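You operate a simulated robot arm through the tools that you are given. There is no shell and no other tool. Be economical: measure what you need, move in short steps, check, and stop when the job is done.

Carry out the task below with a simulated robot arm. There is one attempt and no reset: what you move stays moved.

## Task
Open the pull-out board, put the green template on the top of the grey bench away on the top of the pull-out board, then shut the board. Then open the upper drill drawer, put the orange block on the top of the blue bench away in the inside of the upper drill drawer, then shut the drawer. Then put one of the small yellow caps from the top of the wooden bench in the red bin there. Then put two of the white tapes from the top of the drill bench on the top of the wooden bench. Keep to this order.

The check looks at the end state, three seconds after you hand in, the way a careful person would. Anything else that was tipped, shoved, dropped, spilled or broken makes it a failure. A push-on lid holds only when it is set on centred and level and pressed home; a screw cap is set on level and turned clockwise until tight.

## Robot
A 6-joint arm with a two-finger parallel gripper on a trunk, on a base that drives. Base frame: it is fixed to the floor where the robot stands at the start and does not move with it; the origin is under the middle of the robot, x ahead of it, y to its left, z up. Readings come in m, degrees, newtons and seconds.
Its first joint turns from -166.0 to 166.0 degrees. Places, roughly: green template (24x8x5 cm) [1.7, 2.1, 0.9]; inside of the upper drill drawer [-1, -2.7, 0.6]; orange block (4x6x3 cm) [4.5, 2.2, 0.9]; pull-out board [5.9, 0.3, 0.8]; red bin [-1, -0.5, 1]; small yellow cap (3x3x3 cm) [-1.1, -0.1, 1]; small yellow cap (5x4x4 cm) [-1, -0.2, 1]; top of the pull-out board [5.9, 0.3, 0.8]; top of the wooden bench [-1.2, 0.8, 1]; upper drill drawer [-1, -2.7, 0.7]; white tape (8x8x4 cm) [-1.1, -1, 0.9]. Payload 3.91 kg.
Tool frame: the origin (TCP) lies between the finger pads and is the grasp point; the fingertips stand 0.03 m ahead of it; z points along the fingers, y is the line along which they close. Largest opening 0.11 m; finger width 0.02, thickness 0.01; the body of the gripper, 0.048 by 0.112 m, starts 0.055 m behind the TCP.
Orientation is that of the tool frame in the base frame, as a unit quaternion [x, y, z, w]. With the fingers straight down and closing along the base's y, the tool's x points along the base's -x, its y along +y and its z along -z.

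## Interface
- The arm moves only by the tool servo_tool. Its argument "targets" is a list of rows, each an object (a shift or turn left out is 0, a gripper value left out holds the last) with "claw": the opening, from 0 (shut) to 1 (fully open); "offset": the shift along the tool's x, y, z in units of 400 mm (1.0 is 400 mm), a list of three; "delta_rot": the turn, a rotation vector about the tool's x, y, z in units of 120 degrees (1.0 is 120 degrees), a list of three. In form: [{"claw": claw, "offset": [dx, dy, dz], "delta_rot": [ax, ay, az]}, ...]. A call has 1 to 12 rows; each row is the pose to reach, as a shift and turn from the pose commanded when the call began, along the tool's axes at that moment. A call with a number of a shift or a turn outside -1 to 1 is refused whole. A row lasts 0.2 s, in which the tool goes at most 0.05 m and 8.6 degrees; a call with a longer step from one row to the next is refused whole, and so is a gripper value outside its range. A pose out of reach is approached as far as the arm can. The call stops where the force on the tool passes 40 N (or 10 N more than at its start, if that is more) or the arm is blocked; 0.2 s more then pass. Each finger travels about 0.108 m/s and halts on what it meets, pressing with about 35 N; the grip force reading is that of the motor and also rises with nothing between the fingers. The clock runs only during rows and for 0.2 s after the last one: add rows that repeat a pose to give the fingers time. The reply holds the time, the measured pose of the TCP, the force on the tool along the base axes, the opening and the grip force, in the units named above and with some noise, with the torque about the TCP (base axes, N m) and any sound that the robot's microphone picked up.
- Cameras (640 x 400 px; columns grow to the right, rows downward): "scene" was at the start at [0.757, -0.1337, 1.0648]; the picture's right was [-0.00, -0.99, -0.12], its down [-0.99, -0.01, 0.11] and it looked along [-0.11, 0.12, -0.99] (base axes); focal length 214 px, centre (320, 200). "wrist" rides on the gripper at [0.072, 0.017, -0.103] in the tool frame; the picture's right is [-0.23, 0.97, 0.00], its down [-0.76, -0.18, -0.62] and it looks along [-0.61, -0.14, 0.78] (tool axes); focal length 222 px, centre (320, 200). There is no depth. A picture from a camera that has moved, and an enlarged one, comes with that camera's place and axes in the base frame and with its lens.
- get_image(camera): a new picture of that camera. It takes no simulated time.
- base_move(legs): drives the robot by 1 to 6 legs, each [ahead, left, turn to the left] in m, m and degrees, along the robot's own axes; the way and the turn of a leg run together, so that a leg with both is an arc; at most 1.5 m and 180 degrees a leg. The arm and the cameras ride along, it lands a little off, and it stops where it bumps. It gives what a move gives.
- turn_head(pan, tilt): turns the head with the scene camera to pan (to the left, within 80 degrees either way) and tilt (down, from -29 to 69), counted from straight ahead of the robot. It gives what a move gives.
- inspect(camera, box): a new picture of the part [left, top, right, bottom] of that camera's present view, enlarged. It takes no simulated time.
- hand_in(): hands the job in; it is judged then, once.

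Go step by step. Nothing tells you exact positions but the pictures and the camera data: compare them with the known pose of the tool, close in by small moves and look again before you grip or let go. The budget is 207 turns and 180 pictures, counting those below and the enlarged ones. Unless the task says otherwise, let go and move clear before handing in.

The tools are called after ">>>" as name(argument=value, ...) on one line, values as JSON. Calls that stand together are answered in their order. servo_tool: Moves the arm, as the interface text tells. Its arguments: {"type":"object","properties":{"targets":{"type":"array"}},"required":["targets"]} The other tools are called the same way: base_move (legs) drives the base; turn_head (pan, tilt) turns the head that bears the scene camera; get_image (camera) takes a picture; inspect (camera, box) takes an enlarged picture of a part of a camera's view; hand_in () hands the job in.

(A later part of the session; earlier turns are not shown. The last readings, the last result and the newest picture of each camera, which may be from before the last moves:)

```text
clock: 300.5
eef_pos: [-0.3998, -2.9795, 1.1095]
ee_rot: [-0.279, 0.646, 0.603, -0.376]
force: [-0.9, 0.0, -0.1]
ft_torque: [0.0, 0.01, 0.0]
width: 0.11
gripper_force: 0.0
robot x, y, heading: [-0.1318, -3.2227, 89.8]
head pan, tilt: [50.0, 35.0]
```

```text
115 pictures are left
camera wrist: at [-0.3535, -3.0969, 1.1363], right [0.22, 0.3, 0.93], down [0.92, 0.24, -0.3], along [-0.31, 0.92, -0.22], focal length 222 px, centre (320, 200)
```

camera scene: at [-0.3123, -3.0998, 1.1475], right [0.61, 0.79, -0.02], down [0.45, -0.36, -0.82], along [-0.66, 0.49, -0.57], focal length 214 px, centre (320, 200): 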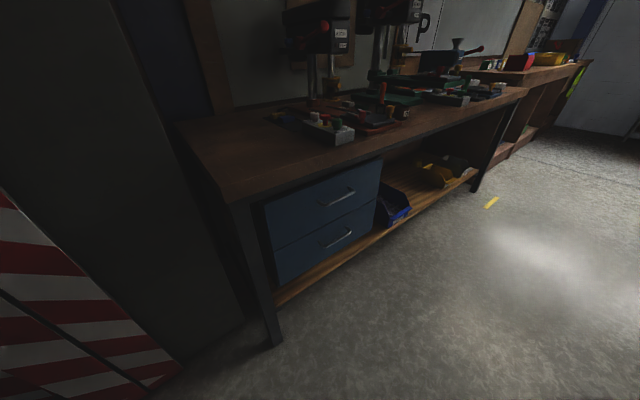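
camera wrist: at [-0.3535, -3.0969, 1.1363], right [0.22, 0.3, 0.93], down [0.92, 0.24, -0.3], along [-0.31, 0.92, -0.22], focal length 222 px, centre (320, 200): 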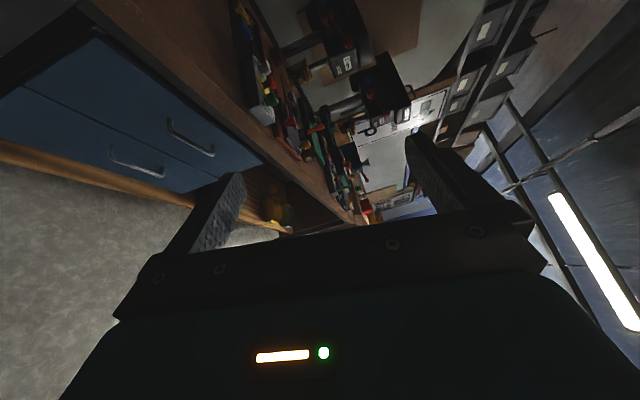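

The yaw stopped short because the pose was too near the trunk. I'll now move out to the standby point before the handle while finishing the rotation.

>>> servo_tool(targets=[{"claw": 1, "offset": [-0.045, -0.073, 0.083], "delta_rot": [0.003, 0.029, -0.007]}, {"offset": [-0.09, -0.146, 0.166], "delta_rot": [0.005, 0.058, -0.014]}, {"offset": [-0.135, -0.219, 0.249], "delta_rot": [0.008, 0.087, -0.02]}, {"offset": [-0.18, -0.292, 0.332], "delta_rot": [0.01, 0.115, -0.027]}, {"offset": [-0.225, -0.365, 0.415], "delta_rot": [0.013, 0.144, -0.034]}, {"offset": [-0.27, -0.438, 0.498], "delta_rot": [0.016, 0.173, -0.041]}, {"offset": [-0.315, -0.511, 0.581], "delta_rot": [0.018, 0.202, -0.048]}, {"offset": [-0.36, -0.584, 0.664], "delta_rot": [0.021, 0.23, -0.054]}, {"offset": [-0.405, -0.657, 0.747], "delta_rot": [0.023, 0.259, -0.061]}, {"offset": [-0.447, -0.727, 0.83], "delta_rot": [0.026, 0.288, -0.068]}, {"offset": [-0.447, -0.727, 0.83], "delta_rot": [0.026, 0.288, -0.068]}])

>>> get_image(camera="wrist")

>>> turn_head(pan=0, tilt=20)

>>> get_image(camera="scene")

```text
clock: 302.9
eef_pos: [-0.6003, -2.676, 0.7979]
ee_rot: [-0.499, 0.499, 0.501, -0.5]
force: [0.5, 0.5, -0.5]
ft_torque: [0.01, -0.01, -0.01]
width: 0.11
gripper_force: 0.0
robot x, y, heading: [-0.1335, -3.2257, 89.5]
head pan, tilt: [50.0, 35.0]
```

```text
114 pictures are left
camera wrist: at [-0.4971, -2.7515, 0.8144], right [0.0, 0.23, 0.97], down [0.62, 0.76, -0.18], along [-0.78, 0.61, -0.14], focal length 222 px, centre (320, 200)
```

wrist: 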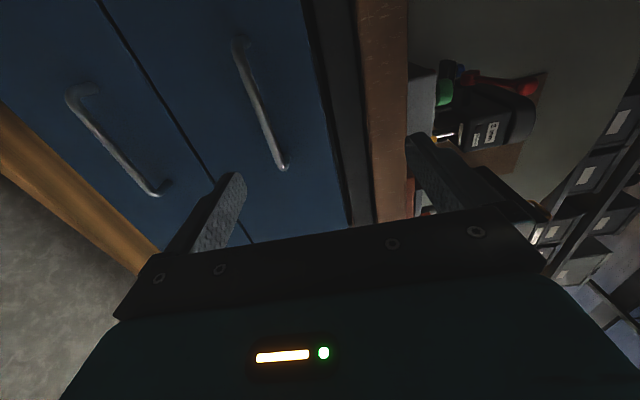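

```text
clock: 304.1
eef_pos: [-0.6003, -2.6779, 0.7978]
ee_rot: [-0.498, 0.501, 0.502, -0.499]
force: [0.1, 0.5, -0.3]
ft_torque: [0.0, -0.01, -0.02]
width: 0.1099
gripper_force: 0.0
robot x, y, heading: [-0.1326, -3.2235, 89.3]
head pan, tilt: [0.0, 20.0]
```

```text
113 pictures are left
camera scene: at [-0.5643, -2.6009, 0.7972], right [0.0, 0.0, -1.0], down [0.34, -0.94, 0.0], along [-0.94, -0.34, 0.0], focal length 214 px, centre (320, 200)
```

scene: 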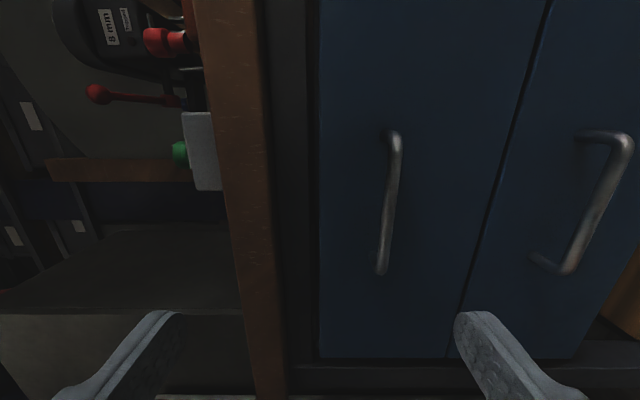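

The bar is at y −2.61…−2.76, z≈0.727. I'll go down 7 cm, forward onto the bar, and close.

>>> servo_tool(targets=[{"claw": 1, "offset": [0, -0.09, 0]}, {"offset": [0, -0.177, 0]}, {"offset": [0, -0.177, 0.11]}, {"offset": [0, -0.177, 0.22]}, {"offset": [0, -0.177, 0.33]}, {"offset": [0, -0.177, 0.39]}, {"offset": [0, -0.177, 0.39]}, {"offset": [0, -0.177, 0.39], "claw": 0}, {"offset": [0, -0.177, 0.39], "claw": 0}, {"offset": [0, -0.177, 0.39], "claw": 0}, {"offset": [0, -0.177, 0.39], "claw": 0}])

>>> get_image(camera="wrist")

```text
clock: 306.3
eef_pos: [-0.7554, -2.6786, 0.7307]
ee_rot: [-0.498, 0.497, 0.504, -0.5]
force: [9.3, -8.1, 10.6]
ft_torque: [-0.36, 0.01, 0.49]
width: 0.0115
gripper_force: 45.0
robot x, y, heading: [-0.1299, -3.2232, 89.7]
head pan, tilt: [0.0, 20.0]
stopped in row 11: the force on the tool passed its limit at 42 N (the readings are from after the stop); the commanded pose is now the measured one
```

```text
112 pictures are left
camera wrist: at [-0.6515, -2.7529, 0.7488], right [0.01, 0.22, 0.97], down [0.62, 0.76, -0.18], along [-0.78, 0.61, -0.13], focal length 222 px, centre (320, 200)
```

wrist: 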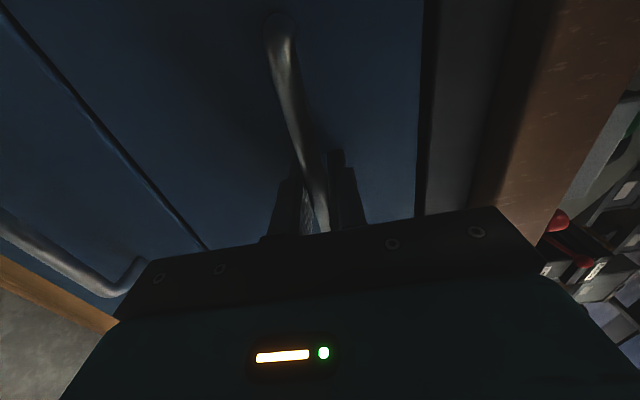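

Handle gripped. I'll pull the drawer by strafing the base to +x.

>>> base_move(legs=[[0, -0.12, 0]])

>>> base_move(legs=[[0, -0.12, 0]])

>>> get_image(camera="wrist")

```text
clock: 307.5
eef_pos: [-0.635, -2.6795, 0.7333]
ee_rot: [-0.498, 0.497, 0.505, -0.5]
force: [-2.5, -6.9, 21.1]
ft_torque: [-0.33, -0.02, 0.18]
width: 0.0118
gripper_force: 45.0
robot x, y, heading: [-0.0129, -3.224, 89.5]
head pan, tilt: [0.0, 20.0]
```

```text
clock: 308.8
eef_pos: [-0.5141, -2.6795, 0.7317]
ee_rot: [-0.497, 0.499, 0.504, -0.5]
force: [-3.0, -14.2, 12.5]
ft_torque: [-0.38, -0.03, 0.22]
width: 0.0119
gripper_force: 44.8
robot x, y, heading: [0.1092, -3.232, 89.5]
head pan, tilt: [0.0, 20.0]
```

```text
111 pictures are left
camera wrist: at [-0.4102, -2.754, 0.7488], right [0.01, 0.22, 0.97], down [0.62, 0.76, -0.18], along [-0.78, 0.61, -0.13], focal length 222 px, centre (320, 200)
```

wrist: 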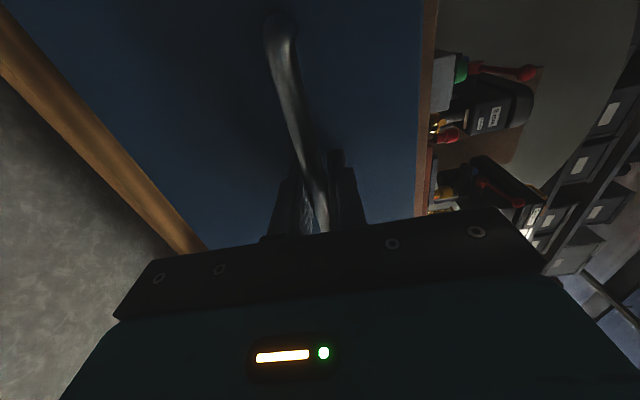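

>>> base_move(legs=[[0, -0.06, 0]])

>>> servo_tool(targets=[{"claw": 1}, {"claw": 1}, {"claw": 1}, {"claw": 1}])

>>> base_move(legs=[[0, -0.15, 0]])

>>> get_image(camera="wrist")

```text
clock: 309.7
eef_pos: [-0.4551, -2.6795, 0.7325]
ee_rot: [-0.498, 0.498, 0.504, -0.5]
force: [-2.2, -0.4, 9.3]
ft_torque: [-0.36, -0.01, 0.2]
width: 0.0117
gripper_force: 45.0
robot x, y, heading: [0.1654, -3.2286, 89.5]
head pan, tilt: [0.0, 20.0]
```

```text
clock: 310.7
eef_pos: [-0.4555, -2.6788, 0.7318]
ee_rot: [-0.498, 0.498, 0.505, -0.499]
force: [-0.3, 0.1, -0.7]
ft_torque: [0.01, 0.02, -0.02]
width: 0.1098
gripper_force: 0.1
robot x, y, heading: [0.1686, -3.2281, 89.3]
head pan, tilt: [0.0, 20.0]
```

```text
clock: 312.1
eef_pos: [-0.3064, -2.6823, 0.7316]
ee_rot: [-0.498, 0.498, 0.504, -0.5]
force: [0.6, -0.6, 1.2]
ft_torque: [0.01, 0.0, 0.01]
width: 0.1098
gripper_force: 0.0
robot x, y, heading: [0.3174, -3.2285, 89.4]
head pan, tilt: [0.0, 20.0]
```

```text
110 pictures are left
camera wrist: at [-0.2019, -2.7561, 0.7486], right [0.01, 0.22, 0.97], down [0.62, 0.76, -0.18], along [-0.78, 0.61, -0.13], focal length 222 px, centre (320, 200)
```

wrist: 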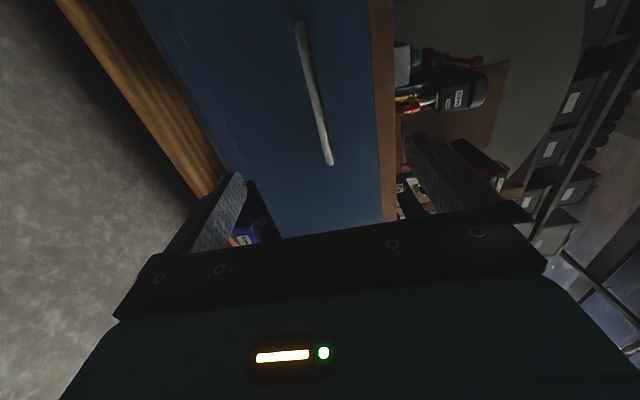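

The drawer is open about 30 cm. I'll bring the arm back to a compact, downward pose before going for the orange block.

>>> servo_tool(targets=[{"offset": [0, 0.05, -0.07], "delta_rot": [0.068, 0, 0]}, {"offset": [0, 0.13, -0.14], "delta_rot": [0.136, 0, 0]}, {"offset": [0, 0.21, -0.21], "delta_rot": [0.204, 0, 0]}, {"offset": [0, 0.29, -0.28], "delta_rot": [0.272, 0, 0]}, {"offset": [0, 0.37, -0.35], "delta_rot": [0.34, 0, 0]}, {"offset": [0, 0.45, -0.42], "delta_rot": [0.408, 0, 0]}, {"offset": [0, 0.53, -0.49], "delta_rot": [0.476, 0, 0]}, {"offset": [0, 0.61, -0.56], "delta_rot": [0.544, 0, 0]}, {"offset": [0, 0.69, -0.63], "delta_rot": [0.612, 0, 0]}, {"offset": [0, 0.77, -0.7], "delta_rot": [0.68, 0, 0]}, {"offset": [0, 0.85, -0.77], "delta_rot": [0.75, 0, 0]}])

>>> servo_tool(targets=[{"offset": [0.03, -0.1, 0], "delta_rot": [0, -0.06, 0]}, {"offset": [0.06, -0.2, 0], "delta_rot": [0, -0.12, 0]}, {"offset": [0.09, -0.3, 0], "delta_rot": [0, -0.18, 0]}, {"offset": [0.12, -0.4, 0], "delta_rot": [0, -0.24, 0]}, {"offset": [0.15, -0.5, 0], "delta_rot": [0, -0.3, 0]}, {"offset": [0.18, -0.6, 0], "delta_rot": [0, -0.36, 0]}, {"offset": [0.21, -0.65, 0], "delta_rot": [0, -0.42, 0]}, {"offset": [0.21, -0.65, 0], "delta_rot": [0, -0.48, 0]}])

>>> turn_head(pan=0, tilt=0)

>>> get_image(camera="scene")

```text
clock: 314.5
eef_pos: [0.211, -2.6303, 0.974]
ee_rot: [0.756, -0.641, -0.108, 0.085]
force: [0.6, -0.8, 0.4]
ft_torque: [0.01, 0.01, 0.01]
width: 0.1102
gripper_force: 0.0
out of reach, approached as far as the arm can: row 5, 6, 7, 8, 9, 10, 11
robot x, y, heading: [0.3148, -3.2295, 89.5]
head pan, tilt: [0.0, 20.0]
```

```text
clock: 316.3
eef_pos: [0.4676, -2.6704, 0.8945]
ee_rot: [0.609, -0.602, -0.459, -0.235]
force: [0.6, -0.4, -0.8]
ft_torque: [0.02, 0.03, 0.04]
width: 0.11
gripper_force: 0.0
robot x, y, heading: [0.3145, -3.229, 89.3]
head pan, tilt: [0.0, 20.0]
```

```text
clock: 317.1
eef_pos: [0.4673, -2.6694, 0.8942]
ee_rot: [0.61, -0.602, -0.459, -0.235]
force: [-0.1, -0.2, 0.0]
ft_torque: [0.0, 0.0, 0.02]
width: 0.11
gripper_force: 0.2
robot x, y, heading: [0.3129, -3.2296, 89.3]
head pan, tilt: [0.0, 0.0]
```

```text
109 pictures are left
camera scene: at [0.4939, -2.6472, 1.0047], right [0.95, 0.17, -0.27], down [-0.15, -0.52, -0.84], along [-0.28, 0.84, -0.47], focal length 214 px, centre (320, 200)
```

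scene: 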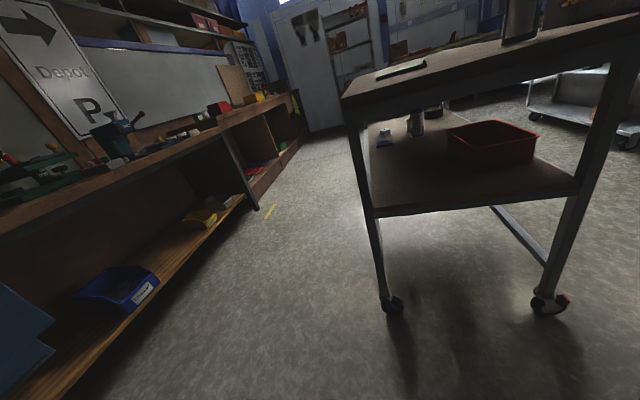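

The free lane to the left of the roller bench is clear. I'll drive out past the open drawer and up to y≈1.2.

>>> base_move(legs=[[0.05, 0.3, 0.7], [0.9, 0, 0], [0, 0.22, 0], [1.5, 0, 0], [1.5, 0, 0]])

```text
clock: 339.0
eef_pos: [-0.0967, 1.3111, 0.8941]
ee_rot: [0.616, -0.596, -0.461, -0.229]
force: [-0.5, 0.2, -0.5]
ft_torque: [0.03, -0.01, 0.03]
width: 0.1101
gripper_force: 0.1
robot x, y, heading: [-0.2327, 0.7455, 90.8]
head pan, tilt: [0.0, 0.0]
```

I'll clean up the tool's orientation to straight down and raise it, then turn and drive down the aisle to the blue bench.

>>> servo_tool(targets=[{"offset": [-0.05, 0.027, -0.0625], "delta_rot": [0.021, 0.061, 0.002]}, {"offset": [-0.1, 0.053, -0.125], "delta_rot": [0.041, 0.1225, 0.004]}, {"offset": [-0.15, 0.08, -0.1875], "delta_rot": [0.062, 0.184, 0.005]}, {"offset": [-0.2, 0.107, -0.25], "delta_rot": [0.083, 0.245, 0.007]}, {"offset": [-0.25, 0.133, -0.3125], "delta_rot": [0.103, 0.306, 0.009]}, {"offset": [-0.3, 0.16, -0.375], "delta_rot": [0.124, 0.3675, 0.011]}, {"offset": [-0.35, 0.187, -0.4375], "delta_rot": [0.144, 0.429, 0.012]}, {"offset": [-0.396, 0.213, -0.5], "delta_rot": [0.165, 0.49, 0.014]}])

>>> base_move(legs=[[0.5, 0, 0], [0, 0, -91], [1.5, 0, 0], [1.5, 0, 0], [1.5, 0, 0]])

```text
clock: 340.8
eef_pos: [-0.0914, 1.2072, 1.1439]
ee_rot: [0.703, -0.698, -0.134, 0.036]
force: [0.3, 0.5, 0.2]
ft_torque: [-0.01, 0.01, 0.01]
width: 0.1101
gripper_force: 0.0
out of reach, approached as far as the arm can: row 6, 7, 8
robot x, y, heading: [-0.2322, 0.7492, 90.7]
head pan, tilt: [0.0, 0.0]
```

```text
clock: 368.7
eef_pos: [4.7421, 1.2639, 1.1429]
ee_rot: [-0.017, 0.99, 0.121, 0.07]
force: [-0.1, -0.2, -0.6]
ft_torque: [-0.03, -0.02, 0.01]
width: 0.1102
gripper_force: 0.0
robot x, y, heading: [4.2751, 1.3948, 2.2]
head pan, tilt: [0.0, 0.0]
```

>>> base_move(legs=[[0.1, -0.2, 0], [0, 0, 87.8]])

>>> turn_head(pan=0, tilt=-29)

>>> get_image(camera="scene")

```text
clock: 374.2
eef_pos: [4.5209, 1.6632, 1.1425]
ee_rot: [0.71, -0.69, -0.134, 0.036]
force: [-0.2, -0.5, -0.1]
ft_torque: [0.01, 0.0, 0.0]
width: 0.1096
gripper_force: 0.0
robot x, y, heading: [4.3844, 1.1993, 91.9]
head pan, tilt: [0.0, 0.0]
```

```text
clock: 375.2
eef_pos: [4.5199, 1.6628, 1.1428]
ee_rot: [0.71, -0.69, -0.135, 0.037]
force: [0.0, 0.2, -0.2]
ft_torque: [0.01, 0.0, 0.02]
width: 0.1101
gripper_force: 0.0
robot x, y, heading: [4.3839, 1.2004, 91.9]
head pan, tilt: [0.0, -28.6]
```

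```text
108 pictures are left
camera scene: at [4.534, 1.802, 1.2236], right [0.97, 0.04, -0.24], down [-0.11, -0.81, -0.58], along [-0.22, 0.59, -0.78], focal length 214 px, centre (320, 200)
```

scene: 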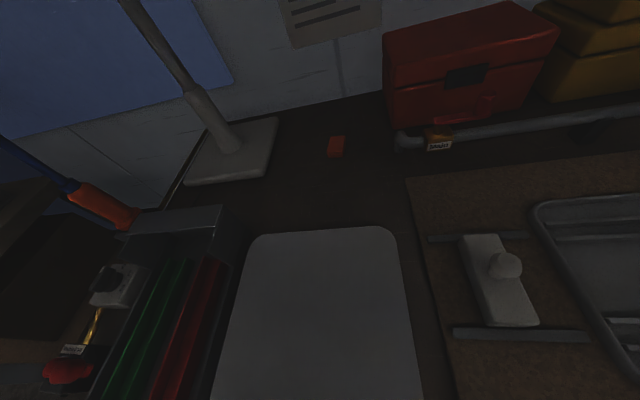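

>>> inspect(camera="scene", box=[260, 90, 420, 190])

```text
4.00 times, centred on (340, 140) of scene
camera zoom: at [4.534, 1.802, 1.2236], right [0.97, 0.04, -0.24], down [-0.11, -0.81, -0.58], along [-0.22, 0.59, -0.78], focal length 858 px, centre (240, 440)
```

zoom: 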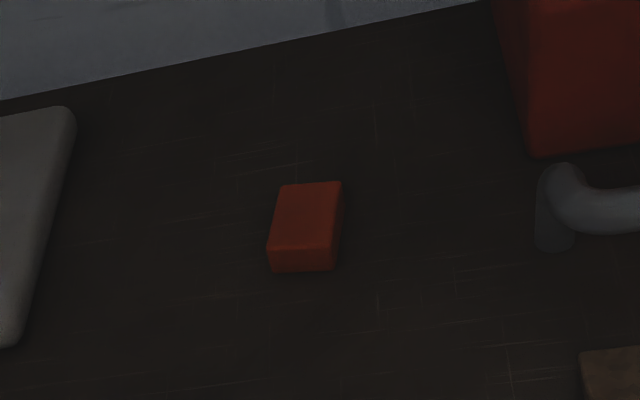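

The orange block is near (4.47, 2.2). I'll move closer, straighten the tool and look from above.

>>> base_move(legs=[[0.15, 0, -1.9]])

>>> servo_tool(targets=[{"claw": 1, "offset": [-0.1, 0.01, 0.025], "delta_rot": [0.02, 0.012, 0.002]}, {"offset": [-0.2, 0.02, 0.05], "delta_rot": [0.04, 0.024, 0.005]}, {"offset": [-0.3, 0.03, 0.075], "delta_rot": [0.06, 0.036, 0.008]}, {"offset": [-0.4, 0.04, 0.1], "delta_rot": [0.08, 0.048, 0.01]}, {"offset": [-0.5, 0.05, 0.125], "delta_rot": [0.1, 0.058, 0.012]}, {"offset": [-0.6, 0.067, 0.15], "delta_rot": [0.116, 0.066, 0.0135]}, {"offset": [-0.6, 0.067, 0.15], "delta_rot": [0.116, 0.066, 0.0135]}])

>>> turn_head(pan=0, tilt=0)

>>> get_image(camera="scene")

>>> get_image(camera="wrist")

```text
clock: 376.6
eef_pos: [4.5342, 1.8071, 1.1429]
ee_rot: [-0.698, 0.702, 0.136, -0.035]
force: [-0.1, -0.3, -0.7]
ft_torque: [0.0, -0.04, -0.01]
width: 0.1099
gripper_force: 0.0
robot x, y, heading: [4.3835, 1.3483, 89.9]
head pan, tilt: [0.0, -28.6]
```

```text
clock: 378.1
eef_pos: [4.4984, 2.0549, 1.1326]
ee_rot: [-0.688, 0.713, 0.116, -0.075]
force: [-0.5, 0.5, 0.0]
ft_torque: [0.0, 0.0, -0.02]
width: 0.1099
gripper_force: 0.1
out of reach, approached as far as the arm can: row 1, 2, 3, 4, 5, 6, 7
robot x, y, heading: [4.3806, 1.3462, 90.2]
head pan, tilt: [0.0, -28.6]
```

```text
clock: 379.1
eef_pos: [4.4986, 2.0547, 1.1324]
ee_rot: [-0.688, 0.712, 0.117, -0.075]
force: [-0.4, -0.4, -0.9]
ft_torque: [0.03, 0.01, -0.02]
width: 0.1101
gripper_force: 0.3
robot x, y, heading: [4.387, 1.348, 90.0]
head pan, tilt: [0.0, 0.0]
```

```text
106 pictures are left
camera scene: at [4.5132, 2.1604, 1.1764], right [0.96, -0.03, -0.27], down [-0.04, -1.0, -0.05], along [-0.27, 0.06, -0.96], focal length 214 px, centre (320, 200)
```

scene: 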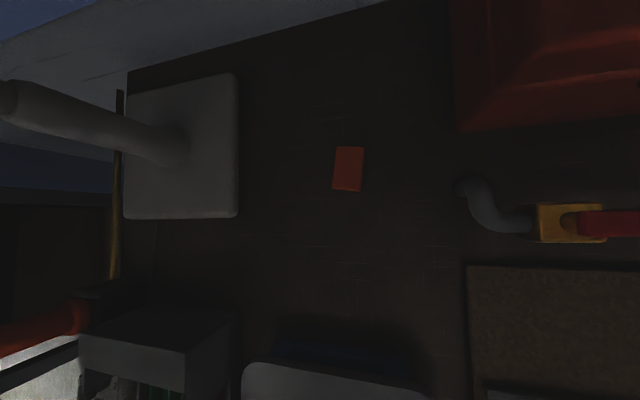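

```text
105 pictures are left
camera wrist: at [4.5076, 1.9743, 1.2329], right [-0.93, 0.25, 0.28], down [0.37, 0.72, 0.59], along [-0.05, 0.65, -0.76], focal length 222 px, centre (320, 200)
```

wrist: 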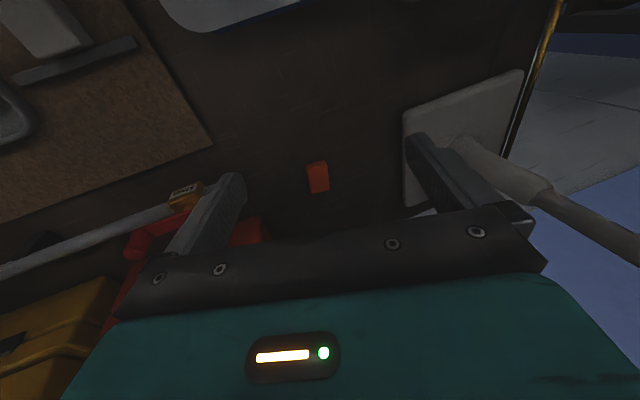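

Triangulation puts the block's top at about (4.474, 2.22, 0.875). The wrist seems to be at a joint limit that keeps a 16° tilt, so I'll try a 90° yaw with levelling, gripping across the block's 6 cm.

>>> servo_tool(targets=[{"delta_rot": [0.007, 0.011, -0.069]}, {"delta_rot": [0.014, 0.023, -0.138]}, {"delta_rot": [0.022, 0.034, -0.207]}, {"delta_rot": [0.029, 0.045, -0.276]}, {"delta_rot": [0.036, 0.057, -0.345]}, {"delta_rot": [0.044, 0.068, -0.414]}, {"delta_rot": [0.051, 0.08, -0.483]}, {"delta_rot": [0.058, 0.091, -0.552]}, {"delta_rot": [0.065, 0.102, -0.621]}, {"delta_rot": [0.073, 0.114, -0.69]}, {"delta_rot": [0.08, 0.125, -0.758]}, {"delta_rot": [0.08, 0.125, -0.758]}])

>>> get_image(camera="scene")

```text
clock: 381.7
eef_pos: [4.4992, 2.0561, 1.141]
ee_rot: [0.99, -0.002, -0.137, -0.029]
force: [-0.1, -0.4, 0.2]
ft_torque: [0.01, -0.01, -0.01]
width: 0.1101
gripper_force: 0.1
out of reach, approached as far as the arm can: row 3, 4, 5, 6, 7, 8, 9, 10, 11, 12
robot x, y, heading: [4.3828, 1.3476, 89.6]
head pan, tilt: [0.0, 0.0]
```

```text
104 pictures are left
camera scene: at [4.4033, 2.0523, 1.2079], right [0.01, 1.0, 0.06], down [0.96, 0.0, -0.27], along [-0.27, 0.06, -0.96], focal length 214 px, centre (320, 200)
```

scene: 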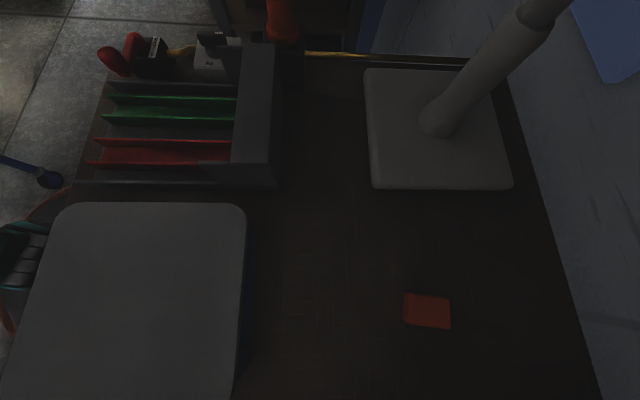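

Yaw works but the sideways tilt remains, so the wrist is in the wrong branch. I'll back off into the aisle and unwind it: point left, swing forward, then pitch down.

>>> base_move(legs=[[-0.35, 0, 0]])

>>> servo_tool(targets=[{"delta_rot": [0, -0.07, 0]}, {"delta_rot": [0, -0.14, 0]}, {"delta_rot": [0, -0.21, 0]}, {"delta_rot": [0, -0.28, 0]}, {"delta_rot": [0, -0.35, 0]}, {"delta_rot": [0, -0.42, 0]}, {"delta_rot": [0, -0.49, 0]}, {"delta_rot": [0, -0.56, 0]}, {"delta_rot": [0, -0.62, 0]}])

>>> servo_tool(targets=[{"delta_rot": [0.07, 0, 0]}, {"delta_rot": [0.14, 0, 0]}, {"delta_rot": [0.21, 0, 0]}, {"delta_rot": [0.28, 0, 0]}, {"delta_rot": [0.35, 0, 0]}, {"delta_rot": [0.42, 0, 0]}, {"delta_rot": [0.49, 0, 0]}, {"delta_rot": [0.56, 0, 0]}, {"delta_rot": [0.63, 0, 0]}, {"delta_rot": [0.69, 0, 0]}, {"delta_rot": [0.75, 0, 0]}])

```text
clock: 383.9
eef_pos: [4.4993, 1.7151, 1.1407]
ee_rot: [0.99, -0.002, -0.136, -0.029]
force: [0.1, -0.6, 0.3]
ft_torque: [0.01, -0.01, 0.01]
width: 0.1097
gripper_force: 0.1
robot x, y, heading: [4.3843, 1.0068, 90.0]
head pan, tilt: [0.0, 0.0]
```

```text
clock: 385.9
eef_pos: [4.4992, 1.7153, 1.1404]
ee_rot: [-0.706, -0.017, 0.708, 0.025]
force: [0.0, 0.5, 0.8]
ft_torque: [0.03, -0.04, 0.03]
width: 0.1103
gripper_force: 0.1
robot x, y, heading: [4.3835, 1.0067, 90.0]
head pan, tilt: [0.0, 0.0]
```

```text
clock: 388.3
eef_pos: [4.4995, 1.714, 1.1395]
ee_rot: [-0.481, 0.49, 0.51, 0.518]
force: [-0.1, 0.9, 0.6]
ft_torque: [-0.02, 0.03, 0.01]
width: 0.1099
gripper_force: 0.0
robot x, y, heading: [4.3804, 1.009, 89.9]
head pan, tilt: [0.0, 0.0]
```

>>> servo_tool(targets=[{"delta_rot": [0, 0.07, 0]}, {"delta_rot": [0, 0.14, 0]}, {"delta_rot": [0, 0.21, 0]}, {"delta_rot": [0, 0.28, 0]}, {"delta_rot": [0, 0.35, 0]}, {"delta_rot": [0, 0.42, 0]}, {"delta_rot": [0, 0.49, 0]}, {"delta_rot": [0, 0.56, 0]}, {"delta_rot": [0, 0.63, 0]}, {"delta_rot": [0, 0.7, 0]}, {"delta_rot": [0, 0.77, 0]}])

>>> base_move(legs=[[0.36, 0, 0]])

>>> get_image(camera="scene")

```text
clock: 390.7
eef_pos: [4.5008, 1.7178, 1.1472]
ee_rot: [-0.696, 0.705, 0.121, -0.069]
force: [0.4, -0.8, 1.4]
ft_torque: [0.07, -0.02, -0.02]
width: 0.1102
gripper_force: 0.1
out of reach, approached as far as the arm can: row 6, 7, 8, 9, 10, 11
robot x, y, heading: [4.3845, 1.0033, 90.0]
head pan, tilt: [0.0, 0.0]
```

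```text
clock: 393.0
eef_pos: [4.4915, 2.08, 1.1473]
ee_rot: [-0.7, 0.701, 0.121, -0.068]
force: [-0.6, -0.1, -0.3]
ft_torque: [0.02, 0.0, 0.01]
width: 0.1098
gripper_force: 0.0
robot x, y, heading: [4.3831, 1.37, 90.6]
head pan, tilt: [0.0, 0.0]
```

```text
103 pictures are left
camera scene: at [4.5033, 2.1863, 1.193], right [0.96, 0.01, -0.27], down [-0.01, -1.0, -0.07], along [-0.27, 0.07, -0.96], focal length 214 px, centre (320, 200)
```

scene: 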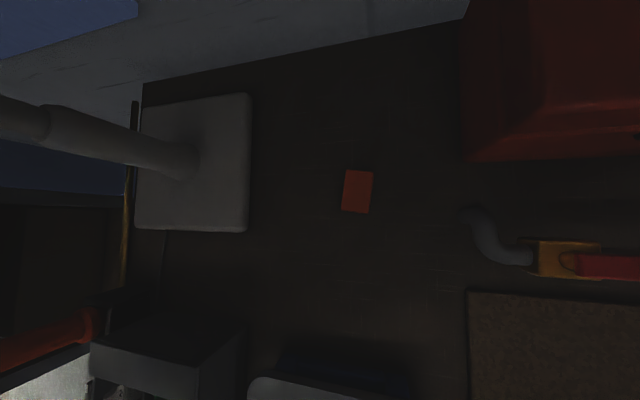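

The same residual tilt says the forearm roll is at its limit with the wrist flipped. I'll unflip it in the aisle: point left, sweep through forward to the right, then down.

>>> base_move(legs=[[-0.4, 0, 0]])

>>> servo_tool(targets=[{"delta_rot": [-0.07, 0, 0]}, {"delta_rot": [-0.14, 0, 0]}, {"delta_rot": [-0.21, 0, 0]}, {"delta_rot": [-0.28, 0, 0]}, {"delta_rot": [-0.35, 0, 0]}, {"delta_rot": [-0.42, 0, 0]}, {"delta_rot": [-0.49, 0, 0]}, {"delta_rot": [-0.56, 0, 0]}, {"delta_rot": [-0.62, 0, 0]}])

>>> servo_tool(targets=[{"delta_rot": [0, -0.07, 0]}, {"delta_rot": [0, -0.14, 0]}, {"delta_rot": [0, -0.21, 0]}, {"delta_rot": [0, -0.28, 0]}, {"delta_rot": [0, -0.35, 0]}, {"delta_rot": [0, -0.42, 0]}, {"delta_rot": [0, -0.49, 0]}, {"delta_rot": [0, -0.56, 0]}, {"delta_rot": [0, -0.63, 0]}, {"delta_rot": [0, -0.69, 0]}, {"delta_rot": [0, -0.75, 0]}])

>>> servo_tool(targets=[{"delta_rot": [0, -0.07, 0]}, {"delta_rot": [0, -0.14, 0]}, {"delta_rot": [0, -0.21, 0]}, {"delta_rot": [0, -0.28, 0]}, {"delta_rot": [0, -0.35, 0]}, {"delta_rot": [0, -0.42, 0]}, {"delta_rot": [0, -0.49, 0]}, {"delta_rot": [0, -0.56, 0]}, {"delta_rot": [0, -0.63, 0]}, {"delta_rot": [0, -0.69, 0]}])

```text
clock: 395.5
eef_pos: [4.4932, 1.6803, 1.1472]
ee_rot: [0.702, -0.699, -0.12, 0.07]
force: [-0.2, 0.2, 0.2]
ft_torque: [0.03, -0.02, -0.01]
width: 0.1099
gripper_force: 0.0
robot x, y, heading: [4.3882, 0.9716, 91.0]
head pan, tilt: [0.0, 0.0]
```

```text
clock: 397.5
eef_pos: [4.4936, 1.6801, 1.1475]
ee_rot: [-0.516, 0.484, 0.52, -0.479]
force: [-0.5, -0.2, 0.1]
ft_torque: [0.0, 0.0, 0.02]
width: 0.11
gripper_force: 0.1
robot x, y, heading: [4.3848, 0.9713, 90.7]
head pan, tilt: [0.0, 0.0]
```

```text
clock: 399.9
eef_pos: [4.4938, 1.681, 1.1469]
ee_rot: [0.001, 0.682, 0.731, 0.004]
force: [0.5, -0.9, -0.2]
ft_torque: [0.0, -0.01, -0.01]
width: 0.1098
gripper_force: 0.0
robot x, y, heading: [4.385, 0.9706, 91.0]
head pan, tilt: [0.0, 0.0]
```

```text
clock: 402.1
eef_pos: [4.4942, 1.6801, 1.1482]
ee_rot: [0.485, 0.508, 0.548, 0.454]
force: [-0.6, -0.1, 0.6]
ft_torque: [-0.02, 0.01, 0.07]
width: 0.1099
gripper_force: 0.1
robot x, y, heading: [4.387, 0.9713, 91.0]
head pan, tilt: [0.0, 0.0]
```

>>> servo_tool(targets=[{"delta_rot": [0.07, 0, 0]}, {"delta_rot": [0.14, 0, 0]}, {"delta_rot": [0.21, 0, 0]}, {"delta_rot": [0.28, 0, 0]}, {"delta_rot": [0.35, 0, 0]}, {"delta_rot": [0.42, 0, 0]}, {"delta_rot": [0.49, 0, 0]}, {"delta_rot": [0.56, 0, 0]}, {"delta_rot": [0.63, 0, 0]}, {"delta_rot": [0.69, 0, 0]}, {"delta_rot": [0.755, 0, 0]}])

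```text
clock: 404.5
eef_pos: [4.4894, 1.6818, 1.1475]
ee_rot: [0.66, 0.736, 0.133, 0.075]
force: [-0.1, 0.4, 0.6]
ft_torque: [0.01, 0.0, 0.02]
width: 0.1099
gripper_force: 0.1
out of reach, approached as far as the arm can: row 9, 10, 11
robot x, y, heading: [4.3827, 0.9705, 91.0]
head pan, tilt: [0.0, 0.0]
```

Now it's tilted to the right by 16°: the wrist spun round without unflipping. I'll instead take it through the forearm axis in a vertical plane (pitching up past forward), which should cross the singularity.

>>> servo_tool(targets=[{"delta_rot": [0.005, 0.07, 0]}, {"delta_rot": [0.011, 0.14, 0]}, {"delta_rot": [0.016, 0.21, 0]}, {"delta_rot": [0.022, 0.28, 0]}, {"delta_rot": [0.027, 0.35, 0]}, {"delta_rot": [0.033, 0.42, 0]}, {"delta_rot": [0.038, 0.49, 0]}, {"delta_rot": [0.044, 0.56, 0]}, {"delta_rot": [0.049, 0.63, 0]}, {"delta_rot": [0.055, 0.7, 0]}, {"delta_rot": [0.06, 0.77, 0]}, {"delta_rot": [0.066, 0.84, 0]}])

```text
clock: 407.1
eef_pos: [4.4906, 1.6811, 1.148]
ee_rot: [-0.32, -0.534, -0.547, 0.56]
force: [-0.5, 1.1, 0.6]
ft_torque: [-0.06, -0.01, -0.05]
width: 0.1103
gripper_force: 0.1
out of reach, approached as far as the arm can: row 1, 2, 3, 4, 5, 6, 7, 8, 9
robot x, y, heading: [4.3827, 0.9727, 90.9]
head pan, tilt: [0.0, 0.0]
```

>>> servo_tool(targets=[{"delta_rot": [0.047, -0.004, -0.047]}, {"delta_rot": [0.094, -0.008, -0.094]}, {"delta_rot": [0.141, -0.012, -0.141]}, {"delta_rot": [0.188, -0.015, -0.188]}, {"delta_rot": [0.236, -0.019, -0.235]}, {"delta_rot": [0.283, -0.023, -0.282]}, {"delta_rot": [0.33, -0.027, -0.329]}, {"delta_rot": [0.377, -0.031, -0.376]}, {"delta_rot": [0.424, -0.035, -0.423]}, {"delta_rot": [0.471, -0.039, -0.47]}])

>>> servo_tool(targets=[{"delta_rot": [0.047, -0.004, -0.047]}, {"delta_rot": [0.094, -0.008, -0.094]}, {"delta_rot": [0.141, -0.012, -0.141]}, {"delta_rot": [0.188, -0.015, -0.188]}, {"delta_rot": [0.236, -0.019, -0.235]}, {"delta_rot": [0.283, -0.023, -0.282]}, {"delta_rot": [0.33, -0.027, -0.329]}, {"delta_rot": [0.377, -0.031, -0.376]}, {"delta_rot": [0.424, -0.035, -0.423]}, {"delta_rot": [0.471, -0.039, -0.47]}])

```text
clock: 409.3
eef_pos: [4.4909, 1.6816, 1.1488]
ee_rot: [-0.229, 0.824, 0.418, -0.305]
force: [0.3, 0.1, 1.2]
ft_torque: [0.01, -0.01, 0.01]
width: 0.1104
gripper_force: 0.1
robot x, y, heading: [4.3844, 0.9702, 91.1]
head pan, tilt: [0.0, 0.0]
```

```text
clock: 411.5
eef_pos: [4.4903, 1.6832, 1.1476]
ee_rot: [-0.672, 0.729, 0.093, 0.091]
force: [-0.6, -0.1, 0.0]
ft_torque: [-0.03, 0.01, -0.01]
width: 0.11
gripper_force: 0.0
robot x, y, heading: [4.3883, 0.9699, 90.9]
head pan, tilt: [0.0, 0.0]
```

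That worked: the tool now points down without a residual sideways tilt. I'll finish the pitch, move up to the bench and look at the block.

>>> servo_tool(targets=[{"delta_rot": [0, 0.06, 0]}, {"delta_rot": [0, 0.125, 0]}, {"delta_rot": [0, 0.125, 0]}])

>>> base_move(legs=[[0.37, 0, 0]])

>>> servo_tool(targets=[{"claw": 1, "offset": [-0.1, 0, 0]}, {"offset": [-0.2, 0, 0]}, {"offset": [-0.3, 0, 0.03]}, {"offset": [-0.35, 0, 0.13]}, {"offset": [-0.35, 0, 0.23]}, {"offset": [-0.35, 0, 0.23]}])

>>> get_image(camera="scene")

>>> get_image(camera="wrist")

```text
clock: 412.3
eef_pos: [4.4908, 1.68, 1.1476]
ee_rot: [-0.679, 0.734, 0.005, -0.006]
force: [0.1, 0.7, 0.6]
ft_torque: [-0.04, 0.0, 0.02]
width: 0.1099
gripper_force: 0.1
robot x, y, heading: [4.3861, 0.9678, 90.9]
head pan, tilt: [0.0, 0.0]
```

```text
clock: 414.6
eef_pos: [4.4893, 2.0438, 1.1472]
ee_rot: [-0.676, 0.737, 0.005, -0.006]
force: [-0.1, 0.7, 0.8]
ft_torque: [-0.01, -0.04, 0.01]
width: 0.1101
gripper_force: 0.2
robot x, y, heading: [4.3845, 1.3309, 90.4]
head pan, tilt: [0.0, 0.0]
```

```text
clock: 416.0
eef_pos: [4.5007, 2.185, 1.0569]
ee_rot: [-0.676, 0.737, 0.005, -0.007]
force: [0.8, -0.5, 0.5]
ft_torque: [-0.01, 0.0, 0.02]
width: 0.1098
gripper_force: 0.1
robot x, y, heading: [4.3853, 1.3298, 90.4]
head pan, tilt: [0.0, 0.0]
```

```text
102 pictures are left
camera scene: at [4.5105, 2.2927, 1.0958], right [1.0, -0.09, -0.02], down [-0.09, -1.0, 0.0], along [-0.02, 0.0, -1.0], focal length 214 px, centre (320, 200)
```

scene: 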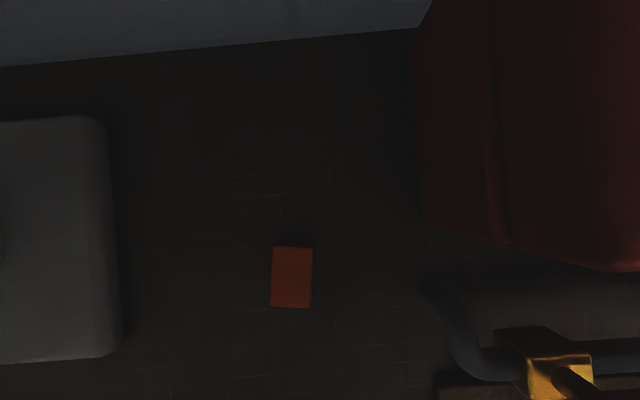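

```text
101 pictures are left
camera wrist: at [4.48, 2.1121, 1.1607], right [-0.95, 0.31, 0.01], down [0.25, 0.74, 0.62], along [0.18, 0.59, -0.79], focal length 222 px, centre (320, 200)
```

wrist: 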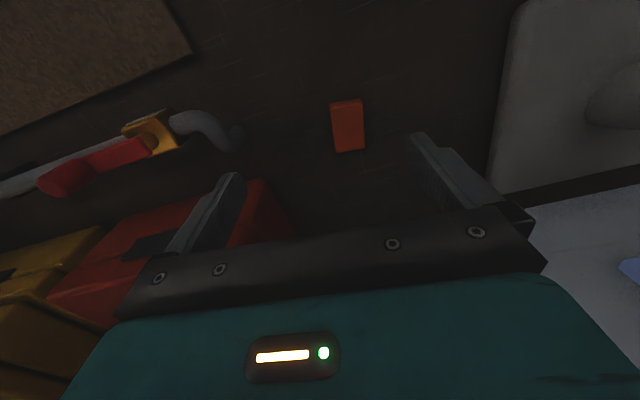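

The block's centre is at (4.472, 2.219), top at z≈0.884, aligned with the fingers. I'll centre over it and descend to just above the bench.

>>> servo_tool(targets=[{"claw": 1, "offset": [-0.0785, 0.0795, 0]}, {"offset": [-0.0785, 0.0795, 0.11]}, {"offset": [-0.0785, 0.0795, 0.22]}, {"offset": [-0.0785, 0.0795, 0.33]}, {"offset": [-0.0785, 0.0795, 0.38]}, {"offset": [-0.0785, 0.0795, 0.415]}, {"offset": [-0.0785, 0.0795, 0.415]}])

>>> get_image(camera="wrist")

```text
clock: 417.4
eef_pos: [4.4677, 2.2141, 0.9008]
ee_rot: [-0.676, 0.737, 0.008, 0.0]
force: [-1.5, -8.3, 10.9]
ft_torque: [-0.43, -0.65, -0.54]
width: 0.1098
gripper_force: 0.1
robot x, y, heading: [4.3818, 1.3317, 90.7]
head pan, tilt: [0.0, 0.0]
stopped in row 6: the force on the tool passed its limit at 58 N (the readings are from after the stop); the commanded pose is now the measured one
```

```text
100 pictures are left
camera wrist: at [4.4465, 2.1422, 1.004], right [-0.95, 0.31, 0.02], down [0.25, 0.74, 0.63], along [0.18, 0.6, -0.78], focal length 222 px, centre (320, 200)
```

wrist: 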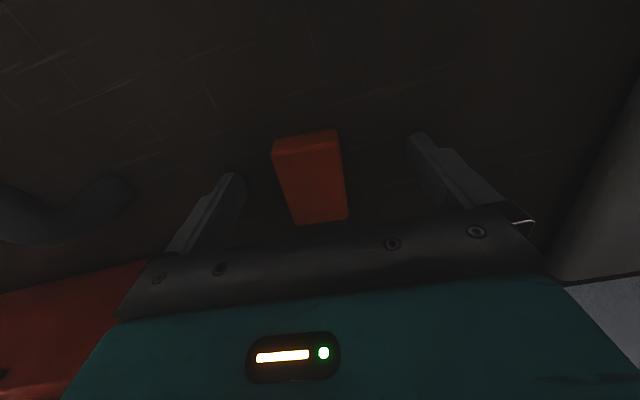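

>>> servo_tool(targets=[{"offset": [0, 0, -0.01]}, {"offset": [0, 0, -0.01], "claw": 0.5}, {"offset": [0, 0, -0.01], "claw": 0.2}, {"offset": [0, 0, -0.01], "claw": 0.1}, {"offset": [0, 0, -0.01], "claw": 0.1}, {"offset": [0, 0, -0.01], "claw": 0.1}, {"offset": [0, 0, -0.06], "claw": 0.1}, {"offset": [0, 0, -0.17]}, {"offset": [0, 0, -0.29]}, {"offset": [0, 0, -0.41]}, {"offset": [0, 0, -0.53]}])

>>> get_image(camera="wrist")

```text
clock: 419.8
eef_pos: [4.4705, 2.2153, 1.1094]
ee_rot: [-0.676, 0.737, 0.007, -0.002]
force: [-0.3, -0.7, -2.0]
ft_torque: [-0.04, 0.0, 0.02]
width: 0.0392
gripper_force: 34.8
robot x, y, heading: [4.3811, 1.3312, 90.6]
head pan, tilt: [0.0, 0.0]
```

```text
99 pictures are left
camera wrist: at [4.4493, 2.1422, 1.213], right [-0.95, 0.31, 0.02], down [0.25, 0.74, 0.63], along [0.18, 0.6, -0.78], focal length 222 px, centre (320, 200)
```

wrist: 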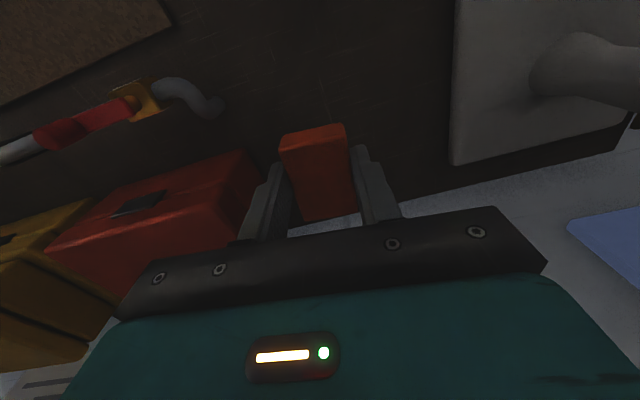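

The block is held. I'll draw it in and drive back to the drill drawer.

>>> servo_tool(targets=[{"offset": [0.11, 0, 0]}, {"offset": [0.22, 0, 0]}, {"offset": [0.33, 0, 0]}, {"offset": [0.44, 0, 0]}, {"offset": [0.55, 0, 0]}, {"offset": [0.66, 0, 0]}, {"offset": [0.77, 0, 0]}, {"offset": [0.88, 0, 0]}, {"offset": [0.98, 0, 0]}])

>>> base_move(legs=[[-0.13, 0, 0], [0, 0, 89.4], [1.5, 0, 0], [1.5, 0, 0]])

```text
clock: 421.8
eef_pos: [4.436, 1.8253, 1.1074]
ee_rot: [-0.676, 0.736, 0.007, -0.002]
force: [-0.1, 1.1, -2.7]
ft_torque: [-0.06, 0.04, 0.01]
width: 0.0393
gripper_force: 34.8
robot x, y, heading: [4.3825, 1.329, 90.7]
head pan, tilt: [0.0, 0.0]
```

```text
clock: 441.0
eef_pos: [0.8808, 1.314, 1.1077]
ee_rot: [0.999, -0.051, -0.005, 0.006]
force: [-0.1, 0.2, -0.9]
ft_torque: [-0.01, 0.0, 0.03]
width: 0.0396
gripper_force: 34.7
robot x, y, heading: [1.3711, 1.2507, 179.3]
head pan, tilt: [0.0, 0.0]
```

>>> base_move(legs=[[1.5, 0, 0], [0, 0, 90.7], [1.5, 0, 0], [1.5, 0, 0]])

```text
clock: 466.7
eef_pos: [-0.1273, -2.3024, 1.1081]
ee_rot: [0.732, 0.681, 0.002, 0.007]
force: [-1.4, 0.5, -2.0]
ft_torque: [0.01, -0.01, 0.0]
width: 0.0393
gripper_force: 35.2
robot x, y, heading: [-0.0759, -1.8063, -88.9]
head pan, tilt: [0.0, 0.0]
```

>>> base_move(legs=[[0.5, 0, 0], [0.35, 0.15, 0], [0, 0, -91.1]])

>>> turn_head(pan=0, tilt=5)

>>> get_image(camera="scene")

>>> get_image(camera="wrist")

```text
clock: 475.4
eef_pos: [-0.4037, -2.5924, 1.1076]
ee_rot: [0.999, -0.044, -0.005, 0.006]
force: [-0.1, 0.5, -1.5]
ft_torque: [0.02, -0.01, -0.02]
width: 0.0392
gripper_force: 34.7
robot x, y, heading: [0.0893, -2.6476, -179.7]
head pan, tilt: [0.0, 0.0]
```

```text
clock: 476.1
eef_pos: [-0.4042, -2.5927, 1.1076]
ee_rot: [0.999, -0.045, -0.005, 0.007]
force: [0.3, 0.9, -1.3]
ft_torque: [-0.01, 0.0, -0.02]
width: 0.0393
gripper_force: 34.9
robot x, y, heading: [0.0871, -2.6496, -179.8]
head pan, tilt: [0.0, 5.0]
```

```text
98 pictures are left
camera scene: at [-0.5058, -2.5833, 1.1465], right [0.09, 1.0, -0.01], down [0.99, -0.09, 0.08], along [0.08, -0.02, -1.0], focal length 214 px, centre (320, 200)
```

scene: 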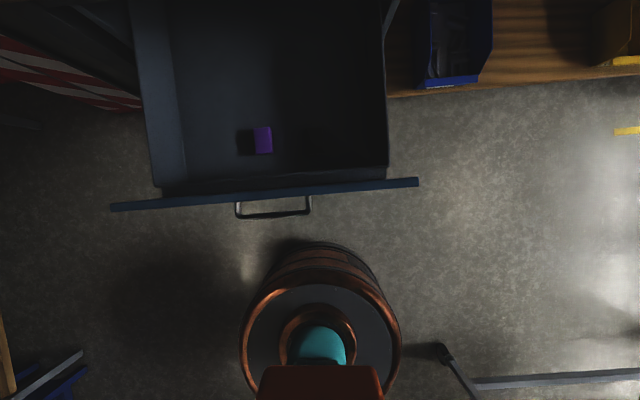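

```text
97 pictures are left
camera wrist: at [-0.3317, -2.6152, 1.2112], right [-0.31, -0.95, 0.02], down [-0.74, 0.25, 0.63], along [-0.6, 0.18, -0.78], focal length 222 px, centre (320, 200)
```

wrist: 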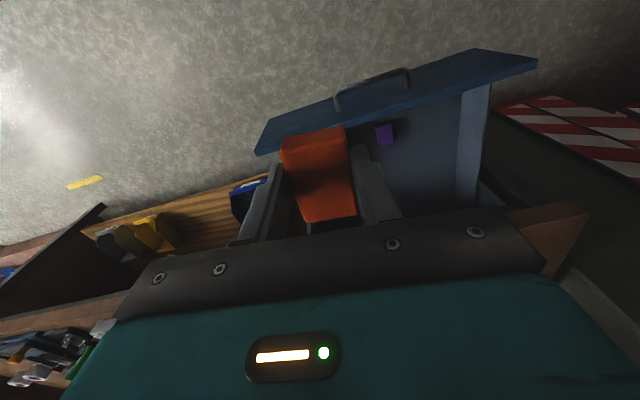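

The drawer is open with a purple block inside near (−0.61, −2.71); there's free floor to the right of it at about (−0.62, −2.58). I'll move the orange block over that spot with the tool yawed 90° so the cameras clear the bench edge and drawer front.

>>> servo_tool(targets=[{"offset": [-0.05, 0.003, 0], "delta_rot": [0, 0, -0.07]}, {"offset": [-0.1, 0.006, 0], "delta_rot": [0, 0, -0.14]}, {"offset": [-0.15, 0.009, 0], "delta_rot": [0, 0, -0.21]}, {"offset": [-0.2, 0.012, 0], "delta_rot": [0, 0, -0.28]}, {"offset": [-0.25, 0.015, 0], "delta_rot": [0, 0, -0.35]}, {"offset": [-0.3, 0.018, 0], "delta_rot": [0, 0, -0.42]}, {"offset": [-0.35, 0.02, 0], "delta_rot": [0, 0, -0.49]}, {"offset": [-0.4, 0.022, 0], "delta_rot": [0, 0, -0.56]}, {"offset": [-0.45, 0.025, 0], "delta_rot": [0, 0, -0.63]}, {"offset": [-0.5, 0.028, 0], "delta_rot": [0, 0, -0.7]}, {"offset": [-0.54, 0.03, 0], "delta_rot": [0, 0, -0.77]}, {"offset": [-0.54, 0.03, 0], "delta_rot": [0, 0, -0.79]}])

>>> get_image(camera="scene")

>>> get_image(camera="wrist")

```text
clock: 478.7
eef_pos: [-0.6201, -2.5856, 1.1116]
ee_rot: [0.708, 0.706, -0.008, 0.001]
force: [-0.9, 0.2, -1.5]
ft_torque: [0.0, -0.02, -0.01]
width: 0.0394
gripper_force: 35.2
robot x, y, heading: [0.086, -2.6492, -179.6]
head pan, tilt: [0.0, 5.0]
```

```text
96 pictures are left
camera scene: at [-0.6208, -2.6875, 1.1496], right [-1.0, 0.0, 0.01], down [0.0, 1.0, 0.07], along [-0.01, 0.07, -1.0], focal length 214 px, centre (320, 200)
```

scene: 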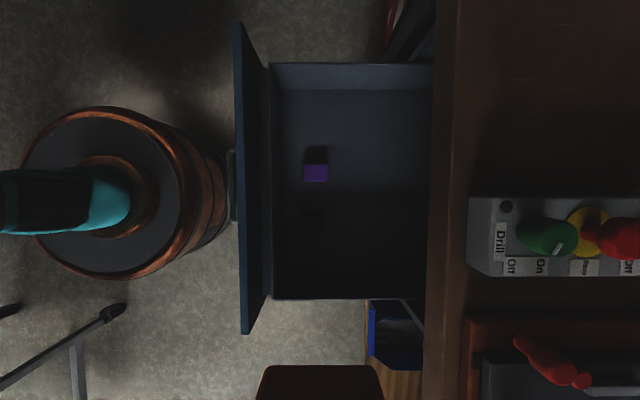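

```text
95 pictures are left
camera wrist: at [-0.6014, -2.5126, 1.2131], right [0.97, -0.23, -0.01], down [-0.17, -0.75, 0.64], along [-0.15, -0.62, -0.77], focal length 222 px, centre (320, 200)
```

wrist: 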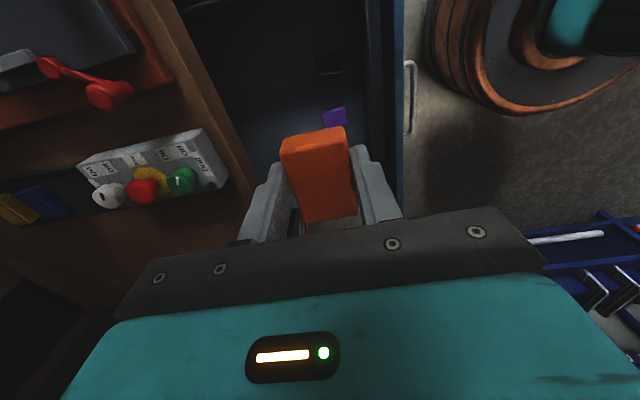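

>>> servo_tool(targets=[{"offset": [0, 0, 0.12]}, {"offset": [0, 0, 0.24]}, {"offset": [0, 0, 0.36]}, {"offset": [0, 0, 0.48]}, {"offset": [0, 0, 0.6]}, {"offset": [0, 0, 0.72]}, {"offset": [0, 0, 0.82]}, {"offset": [0, 0, 0.9]}, {"offset": [0, 0, 0.95]}, {"offset": [0, 0, 0.95]}])

>>> get_image(camera="scene")

>>> get_image(camera="wrist")

```text
clock: 480.9
eef_pos: [-0.624, -2.5873, 0.7289]
ee_rot: [0.709, 0.705, -0.009, 0.001]
force: [0.3, -0.1, -0.6]
ft_torque: [0.03, -0.04, 0.0]
width: 0.0391
gripper_force: 34.5
robot x, y, heading: [0.087, -2.6464, -179.7]
head pan, tilt: [0.0, 5.0]
```

```text
94 pictures are left
camera scene: at [-0.6252, -2.6905, 0.768], right [-1.0, 0.01, 0.01], down [0.01, 1.0, 0.07], along [-0.01, 0.07, -1.0], focal length 214 px, centre (320, 200)
```

scene: 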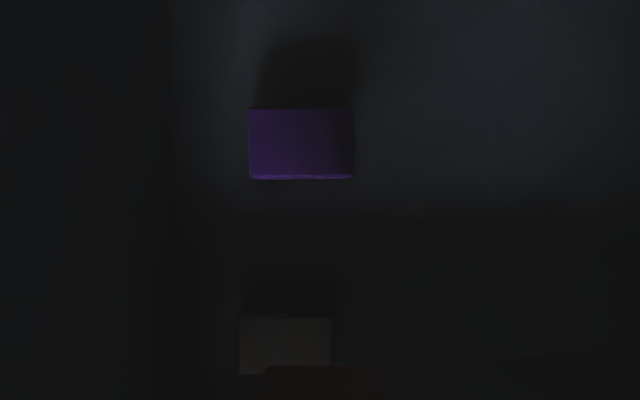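

```text
93 pictures are left
camera wrist: at [-0.6055, -2.5156, 0.8315], right [0.97, -0.23, -0.01], down [-0.18, -0.75, 0.64], along [-0.15, -0.62, -0.77], focal length 222 px, centre (320, 200)
```

wrist: 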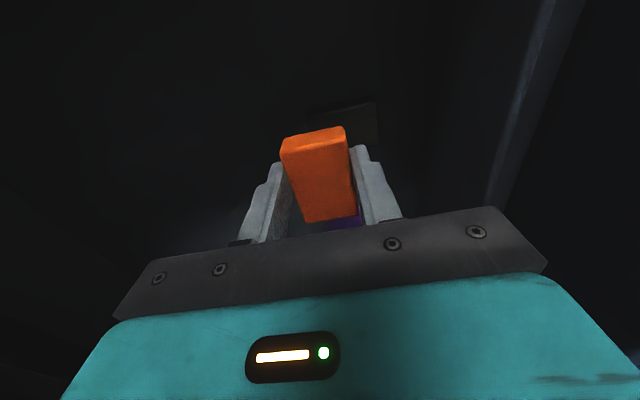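

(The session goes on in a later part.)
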